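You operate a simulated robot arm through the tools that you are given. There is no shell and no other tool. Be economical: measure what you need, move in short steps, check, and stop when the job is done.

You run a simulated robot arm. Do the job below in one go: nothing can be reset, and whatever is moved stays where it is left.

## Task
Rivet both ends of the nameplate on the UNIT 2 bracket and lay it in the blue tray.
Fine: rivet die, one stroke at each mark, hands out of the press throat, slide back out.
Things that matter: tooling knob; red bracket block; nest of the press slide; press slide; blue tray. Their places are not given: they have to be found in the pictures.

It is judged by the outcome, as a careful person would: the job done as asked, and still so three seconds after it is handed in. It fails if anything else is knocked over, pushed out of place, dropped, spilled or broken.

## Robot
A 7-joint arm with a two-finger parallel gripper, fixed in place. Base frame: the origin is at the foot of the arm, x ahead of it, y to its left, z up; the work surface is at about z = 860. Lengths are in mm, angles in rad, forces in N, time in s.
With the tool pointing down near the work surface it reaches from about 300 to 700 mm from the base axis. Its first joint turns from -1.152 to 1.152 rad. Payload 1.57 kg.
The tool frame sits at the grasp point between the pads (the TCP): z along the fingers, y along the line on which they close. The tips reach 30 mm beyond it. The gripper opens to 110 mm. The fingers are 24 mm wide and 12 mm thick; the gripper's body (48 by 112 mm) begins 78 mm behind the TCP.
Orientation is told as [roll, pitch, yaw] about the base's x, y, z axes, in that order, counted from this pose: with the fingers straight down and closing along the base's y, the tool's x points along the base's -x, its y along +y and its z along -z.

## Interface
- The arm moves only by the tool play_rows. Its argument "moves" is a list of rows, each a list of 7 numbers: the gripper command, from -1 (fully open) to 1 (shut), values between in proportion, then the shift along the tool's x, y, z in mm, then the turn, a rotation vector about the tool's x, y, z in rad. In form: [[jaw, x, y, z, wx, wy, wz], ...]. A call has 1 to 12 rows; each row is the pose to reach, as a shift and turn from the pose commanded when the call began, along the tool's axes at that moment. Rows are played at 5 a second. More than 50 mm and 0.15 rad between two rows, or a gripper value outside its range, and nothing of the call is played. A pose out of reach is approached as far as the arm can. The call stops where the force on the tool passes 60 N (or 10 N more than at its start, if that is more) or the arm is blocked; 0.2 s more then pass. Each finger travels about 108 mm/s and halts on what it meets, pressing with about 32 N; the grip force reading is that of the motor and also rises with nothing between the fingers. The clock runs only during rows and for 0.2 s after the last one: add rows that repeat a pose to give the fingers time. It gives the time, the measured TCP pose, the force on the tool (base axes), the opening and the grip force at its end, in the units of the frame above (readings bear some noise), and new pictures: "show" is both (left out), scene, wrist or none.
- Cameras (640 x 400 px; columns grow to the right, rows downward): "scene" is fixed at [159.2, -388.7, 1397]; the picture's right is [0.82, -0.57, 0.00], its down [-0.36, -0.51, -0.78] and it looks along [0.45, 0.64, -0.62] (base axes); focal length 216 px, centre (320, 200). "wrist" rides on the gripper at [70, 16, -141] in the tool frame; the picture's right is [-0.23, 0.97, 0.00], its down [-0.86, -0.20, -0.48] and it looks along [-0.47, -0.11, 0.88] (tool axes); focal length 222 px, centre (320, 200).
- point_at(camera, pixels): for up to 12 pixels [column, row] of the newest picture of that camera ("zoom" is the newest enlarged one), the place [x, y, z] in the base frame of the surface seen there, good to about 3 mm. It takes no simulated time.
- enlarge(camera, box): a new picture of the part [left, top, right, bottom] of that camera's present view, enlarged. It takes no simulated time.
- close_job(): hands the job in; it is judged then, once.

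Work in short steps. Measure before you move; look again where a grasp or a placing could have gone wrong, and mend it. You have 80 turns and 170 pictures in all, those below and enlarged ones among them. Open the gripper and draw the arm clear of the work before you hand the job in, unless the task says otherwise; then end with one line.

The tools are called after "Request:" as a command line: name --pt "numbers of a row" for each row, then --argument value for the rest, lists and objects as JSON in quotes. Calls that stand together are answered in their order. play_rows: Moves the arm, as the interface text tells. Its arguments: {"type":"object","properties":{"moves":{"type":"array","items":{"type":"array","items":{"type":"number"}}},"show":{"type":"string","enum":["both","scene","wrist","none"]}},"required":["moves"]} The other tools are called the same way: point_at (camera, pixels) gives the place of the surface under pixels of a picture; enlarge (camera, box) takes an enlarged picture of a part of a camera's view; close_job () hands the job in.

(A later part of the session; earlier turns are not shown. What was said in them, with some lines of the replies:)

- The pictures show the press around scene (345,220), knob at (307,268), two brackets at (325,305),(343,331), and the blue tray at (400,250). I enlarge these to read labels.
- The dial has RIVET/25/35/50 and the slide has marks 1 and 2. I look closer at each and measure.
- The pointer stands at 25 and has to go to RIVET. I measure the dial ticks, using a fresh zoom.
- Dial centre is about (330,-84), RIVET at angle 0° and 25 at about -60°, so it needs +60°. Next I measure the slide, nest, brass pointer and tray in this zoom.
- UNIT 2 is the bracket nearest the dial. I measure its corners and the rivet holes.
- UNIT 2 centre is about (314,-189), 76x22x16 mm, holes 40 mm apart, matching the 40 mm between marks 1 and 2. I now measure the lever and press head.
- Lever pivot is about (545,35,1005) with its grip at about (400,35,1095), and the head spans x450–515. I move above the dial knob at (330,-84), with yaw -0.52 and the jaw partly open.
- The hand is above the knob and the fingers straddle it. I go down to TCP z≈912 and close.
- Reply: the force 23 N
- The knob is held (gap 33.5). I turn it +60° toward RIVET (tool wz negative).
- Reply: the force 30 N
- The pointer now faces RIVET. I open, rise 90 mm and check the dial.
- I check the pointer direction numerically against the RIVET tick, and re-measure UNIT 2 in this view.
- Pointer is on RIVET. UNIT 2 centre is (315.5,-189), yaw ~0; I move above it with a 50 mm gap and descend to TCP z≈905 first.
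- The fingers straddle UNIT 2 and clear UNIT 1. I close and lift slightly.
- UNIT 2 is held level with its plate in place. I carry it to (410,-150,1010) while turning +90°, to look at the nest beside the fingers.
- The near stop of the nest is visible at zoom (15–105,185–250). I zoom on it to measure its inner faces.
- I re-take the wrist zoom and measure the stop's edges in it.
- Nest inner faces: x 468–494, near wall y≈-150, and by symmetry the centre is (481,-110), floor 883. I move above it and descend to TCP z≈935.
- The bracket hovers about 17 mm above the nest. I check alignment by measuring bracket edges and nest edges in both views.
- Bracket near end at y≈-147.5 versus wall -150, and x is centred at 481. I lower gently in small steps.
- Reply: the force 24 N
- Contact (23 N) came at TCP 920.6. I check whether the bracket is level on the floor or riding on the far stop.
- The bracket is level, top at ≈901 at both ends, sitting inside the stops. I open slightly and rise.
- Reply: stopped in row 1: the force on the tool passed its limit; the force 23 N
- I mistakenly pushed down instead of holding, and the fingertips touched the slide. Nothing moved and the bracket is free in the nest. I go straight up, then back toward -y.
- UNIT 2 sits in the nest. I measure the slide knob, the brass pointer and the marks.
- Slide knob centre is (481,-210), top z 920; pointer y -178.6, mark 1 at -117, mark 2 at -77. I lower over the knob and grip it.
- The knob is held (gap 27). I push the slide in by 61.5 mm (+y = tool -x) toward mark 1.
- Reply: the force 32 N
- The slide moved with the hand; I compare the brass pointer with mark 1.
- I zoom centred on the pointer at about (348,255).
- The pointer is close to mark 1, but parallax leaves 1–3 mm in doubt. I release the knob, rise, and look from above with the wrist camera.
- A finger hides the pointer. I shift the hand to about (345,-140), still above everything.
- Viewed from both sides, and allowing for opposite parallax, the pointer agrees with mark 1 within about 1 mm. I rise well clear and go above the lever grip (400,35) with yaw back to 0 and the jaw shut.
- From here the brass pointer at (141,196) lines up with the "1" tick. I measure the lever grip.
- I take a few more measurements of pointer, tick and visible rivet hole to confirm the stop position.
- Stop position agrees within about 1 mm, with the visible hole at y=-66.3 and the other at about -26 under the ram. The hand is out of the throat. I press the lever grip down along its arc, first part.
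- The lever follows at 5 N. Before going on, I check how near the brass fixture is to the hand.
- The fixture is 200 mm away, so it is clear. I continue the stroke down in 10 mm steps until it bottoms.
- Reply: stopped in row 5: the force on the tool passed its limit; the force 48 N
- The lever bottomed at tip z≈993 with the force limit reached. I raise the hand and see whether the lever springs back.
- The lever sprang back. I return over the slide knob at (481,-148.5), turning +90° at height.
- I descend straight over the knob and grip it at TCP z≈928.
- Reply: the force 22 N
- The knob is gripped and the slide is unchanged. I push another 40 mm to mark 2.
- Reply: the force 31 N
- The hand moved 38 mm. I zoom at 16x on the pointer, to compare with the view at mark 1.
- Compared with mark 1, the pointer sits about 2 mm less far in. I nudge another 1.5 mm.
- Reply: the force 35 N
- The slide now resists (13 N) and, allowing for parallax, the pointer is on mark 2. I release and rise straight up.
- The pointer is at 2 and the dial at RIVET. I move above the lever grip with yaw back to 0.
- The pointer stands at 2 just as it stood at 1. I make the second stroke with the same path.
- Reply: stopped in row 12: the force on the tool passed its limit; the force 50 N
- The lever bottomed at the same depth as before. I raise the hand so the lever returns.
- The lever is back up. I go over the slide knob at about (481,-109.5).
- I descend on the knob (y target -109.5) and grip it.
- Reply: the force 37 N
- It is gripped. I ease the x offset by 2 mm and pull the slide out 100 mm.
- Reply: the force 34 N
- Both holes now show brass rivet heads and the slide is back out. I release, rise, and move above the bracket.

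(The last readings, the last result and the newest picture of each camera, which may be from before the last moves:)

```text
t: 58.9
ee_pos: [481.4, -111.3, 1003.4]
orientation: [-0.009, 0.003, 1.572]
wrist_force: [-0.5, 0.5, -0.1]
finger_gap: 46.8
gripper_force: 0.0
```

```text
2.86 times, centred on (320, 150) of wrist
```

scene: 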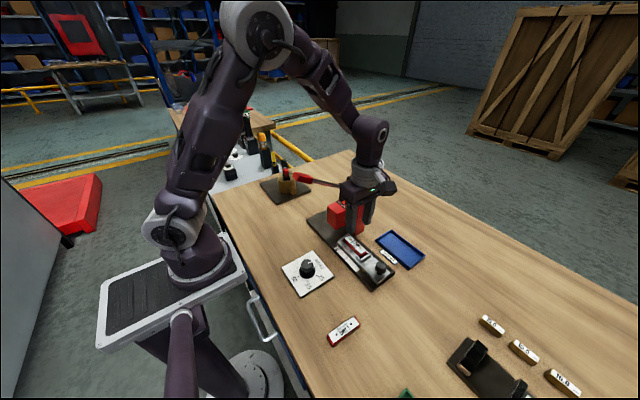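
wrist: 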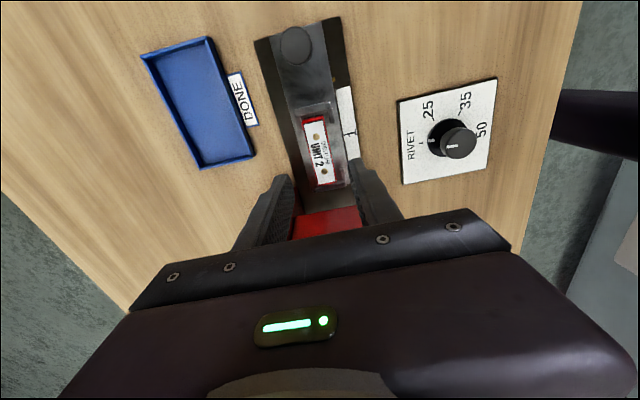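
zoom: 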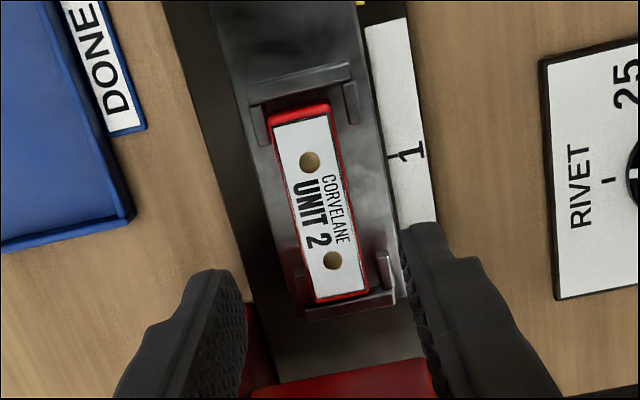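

Both rivets are clearly set. I descend to TCP z≈921, grip the bracket across its width and lift it.

Request:
play_rows --pt "0.15 -2 0 35 0.009 0 0" --pt "0.15 -2 0 65 0.009 0 0" --pt "0.15 -2 0 82 0.009 0 0" --pt "0.15 -2 0 82 0.009 0 0" --pt "0.6 -2 0 82 0.009 0 0" --pt "1 -2 0 82 0.009 0 0" --pt "1 -2 0 82 0.009 0 0" --pt "1 -2 0 75 0.009 0 0" --pt "1 -2 0 55 0.009 0 0" --pt "1 -2 0 20 0.009 0 0" --pt "1 -2 0 0 0.009 0 0" --pt "1 -2 0 0 0.009 0 0"

Request:
enlarge --camera "wrist" --box '[200, 40, 400, 220]'

```text
t: 61.5
ee_pos: [480.3, -111.3, 1003.9]
orientation: [-0.017, 0.004, 1.571]
wrist_force: [0.4, 0.3, -1.6]
finger_gap: 23.5
gripper_force: 32.0
```

scene: 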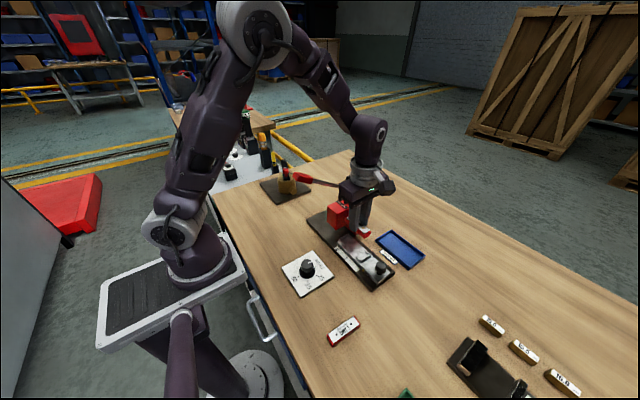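
wrist: 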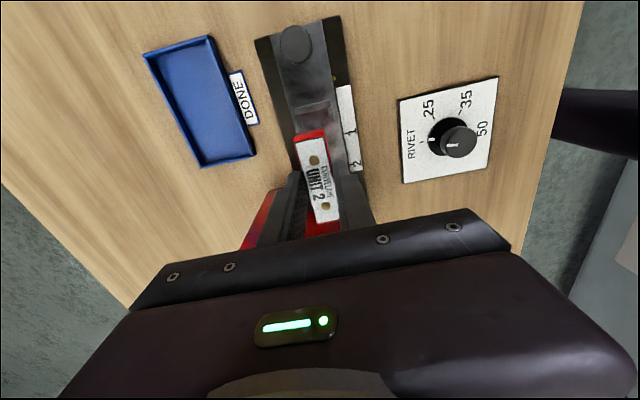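

```text
2.22 times, centred on (300, 130) of wrist
```

zoom: 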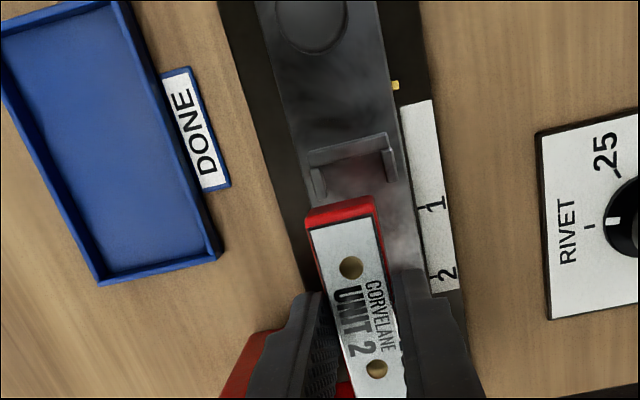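

The bracket is held. The tray centre is about (602,-179), floor z≈862; I move above it and lower to TCP z≈925.

Request:
play_rows --pt "1 34 0 0 -0.017 0 0" --pt "1 68 0 0 -0.017 0 0" --pt "1 68 -40 0 -0.017 0 0" --pt "1 68 -80 0 -0.017 0 0" --pt "1 68 -110 0 -0.017 0 0" --pt "1 68 -122 0 -0.017 0 0" --pt "1 68 -122 30 -0.017 0 0" --pt "1 68 -122 60 -0.017 0 0" --pt "1 68 -122 80 -0.017 0 0" --pt "1 68 -122 80 -0.017 0 0"

Request:
enlarge --camera "wrist" --box '[200, 60, 420, 230]'

Request:
enlarge --camera "scene" --box '[360, 210, 440, 290]'

```text
t: 63.7
ee_pos: [605.6, -176.6, 926.2]
orientation: [-0.002, 0.006, 1.571]
wrist_force: [-0.6, 0.3, -1.5]
finger_gap: 23.3
gripper_force: 32.3
```

scene: 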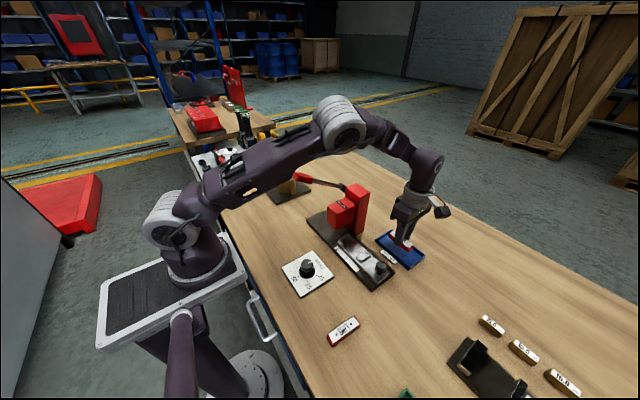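
wrist: 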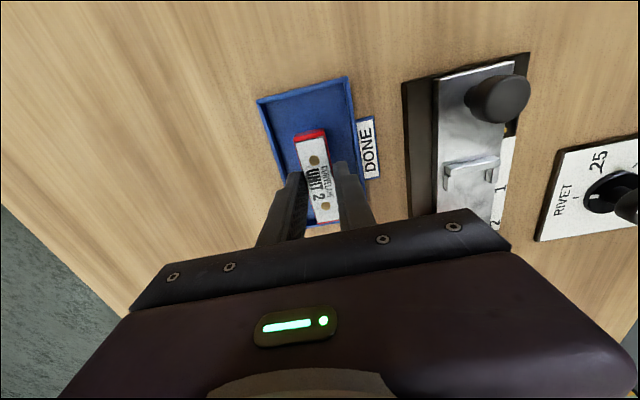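

```text
2.35 times, centred on (310, 145) of wrist
```

zoom: 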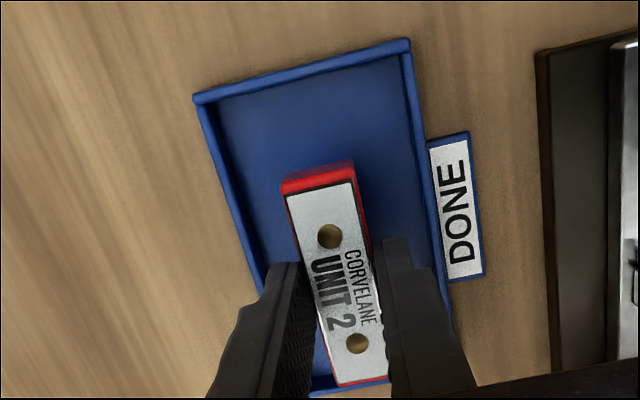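

```text
5.00 times, centred on (400, 250) of scene
```

zoom: 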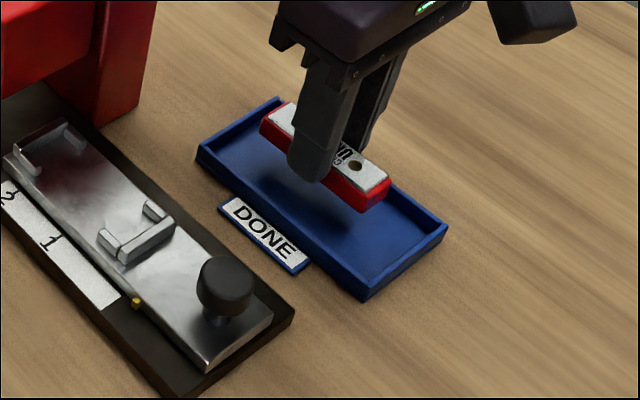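

The bracket is over the tray. I shift 3 mm in x to the centre and lower slowly to the floor.

Request:
play_rows --pt "1 2 3 0 0 0 0" --pt "1 2 3 10 0 0 0" --pt "1 2 3 18 0 0 0" --pt "1 2 3 22 0 0 0" --pt "1 2 3 25 0 0 0" --pt "1 2 3 27 0 0 0" --pt "1 2 3 27 0 0 0" --show "none"

Request:
enlarge --camera "scene" --box '[375, 220, 435, 280]'

```text
t: 65.3
ee_pos: [601.6, -181.4, 899.5]
orientation: [-0.002, 0.006, 1.57]
wrist_force: [-1.5, -0.1, 3.5]
finger_gap: 23.4
gripper_force: 31.7
```

```text
6.67 times, centred on (405, 250) of scene
```

zoom: 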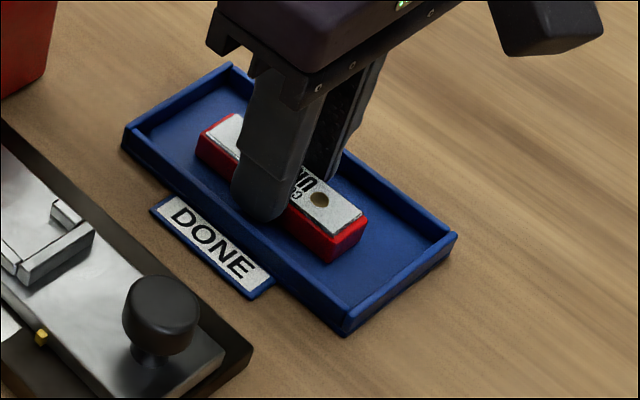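

It is just touching the tray floor (force rose by 5 N). I open a little to stay inside the tray walls and lift straight up.

Request:
play_rows --pt "0.55 0 0 0.5 0 0 0" --pt "0.42 0 0 0.5 0 0 0" --pt "0.42 0 0 0.5 0 0 0" --pt "0.42 0 0 -15 0 0 0" --pt "0.42 0 0 -50 0 0 0" --pt "0.42 0 0 -95 0 0 0" --pt "0 0 0 -140 0 0 0" --pt "-1 0 0 -180 0 0 0" --pt "-1 0 0 -220 0 0 0" --pt "-1 0 0 -260 0 0 0" --pt "-1 0 0 -260 0 0 0"

Request:
enlarge --camera "scene" --box '[330, 190, 440, 290]'

```text
t: 67.7
ee_pos: [601.4, -176.8, 1151.6]
orientation: [0.014, 0.005, 1.58]
wrist_force: [-0.6, 0.6, -0.1]
finger_gap: 109.7
gripper_force: 0.1
out of reach, approached as far as the arm can: row 10
```

scene: 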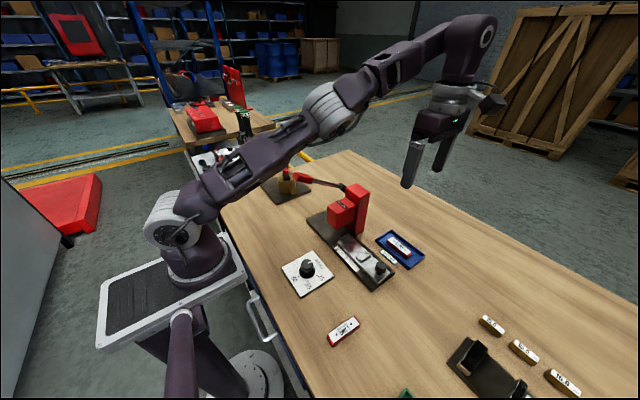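
wrist: 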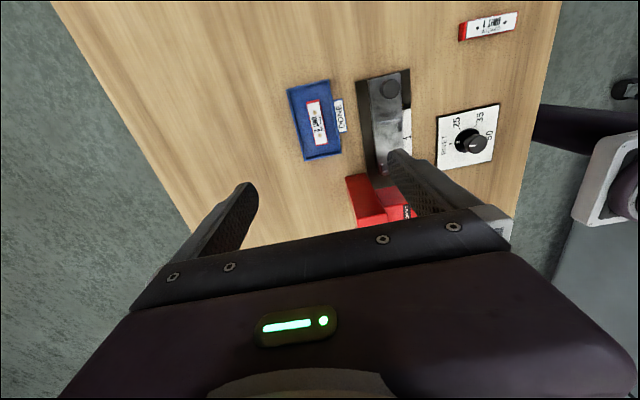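

```text
4.00 times, centred on (385, 240) of scene
```

zoom: 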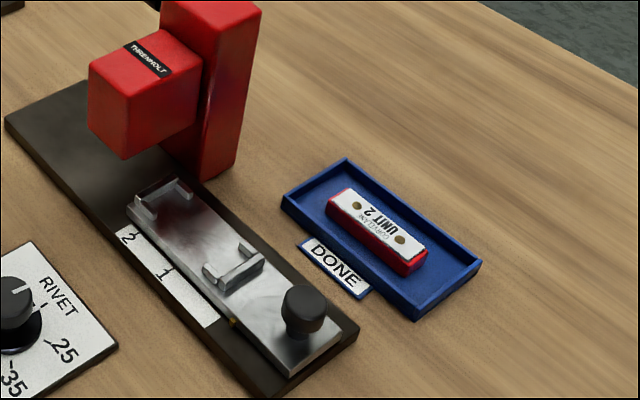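

UNIT 2 lies flat in the blue tray with both rivets set. The slide is out with its pointer back at the start position, the dial is on RIVET, and the arm is clear with the gripper open. I hand the job in.

Request:
close_job

```text
The job is handed in.
```

The UNIT 2 nameplate is riveted at both ends with the rivet die, one stroke at each mark, and the bracket is lying in the blue tray with the slide back out.
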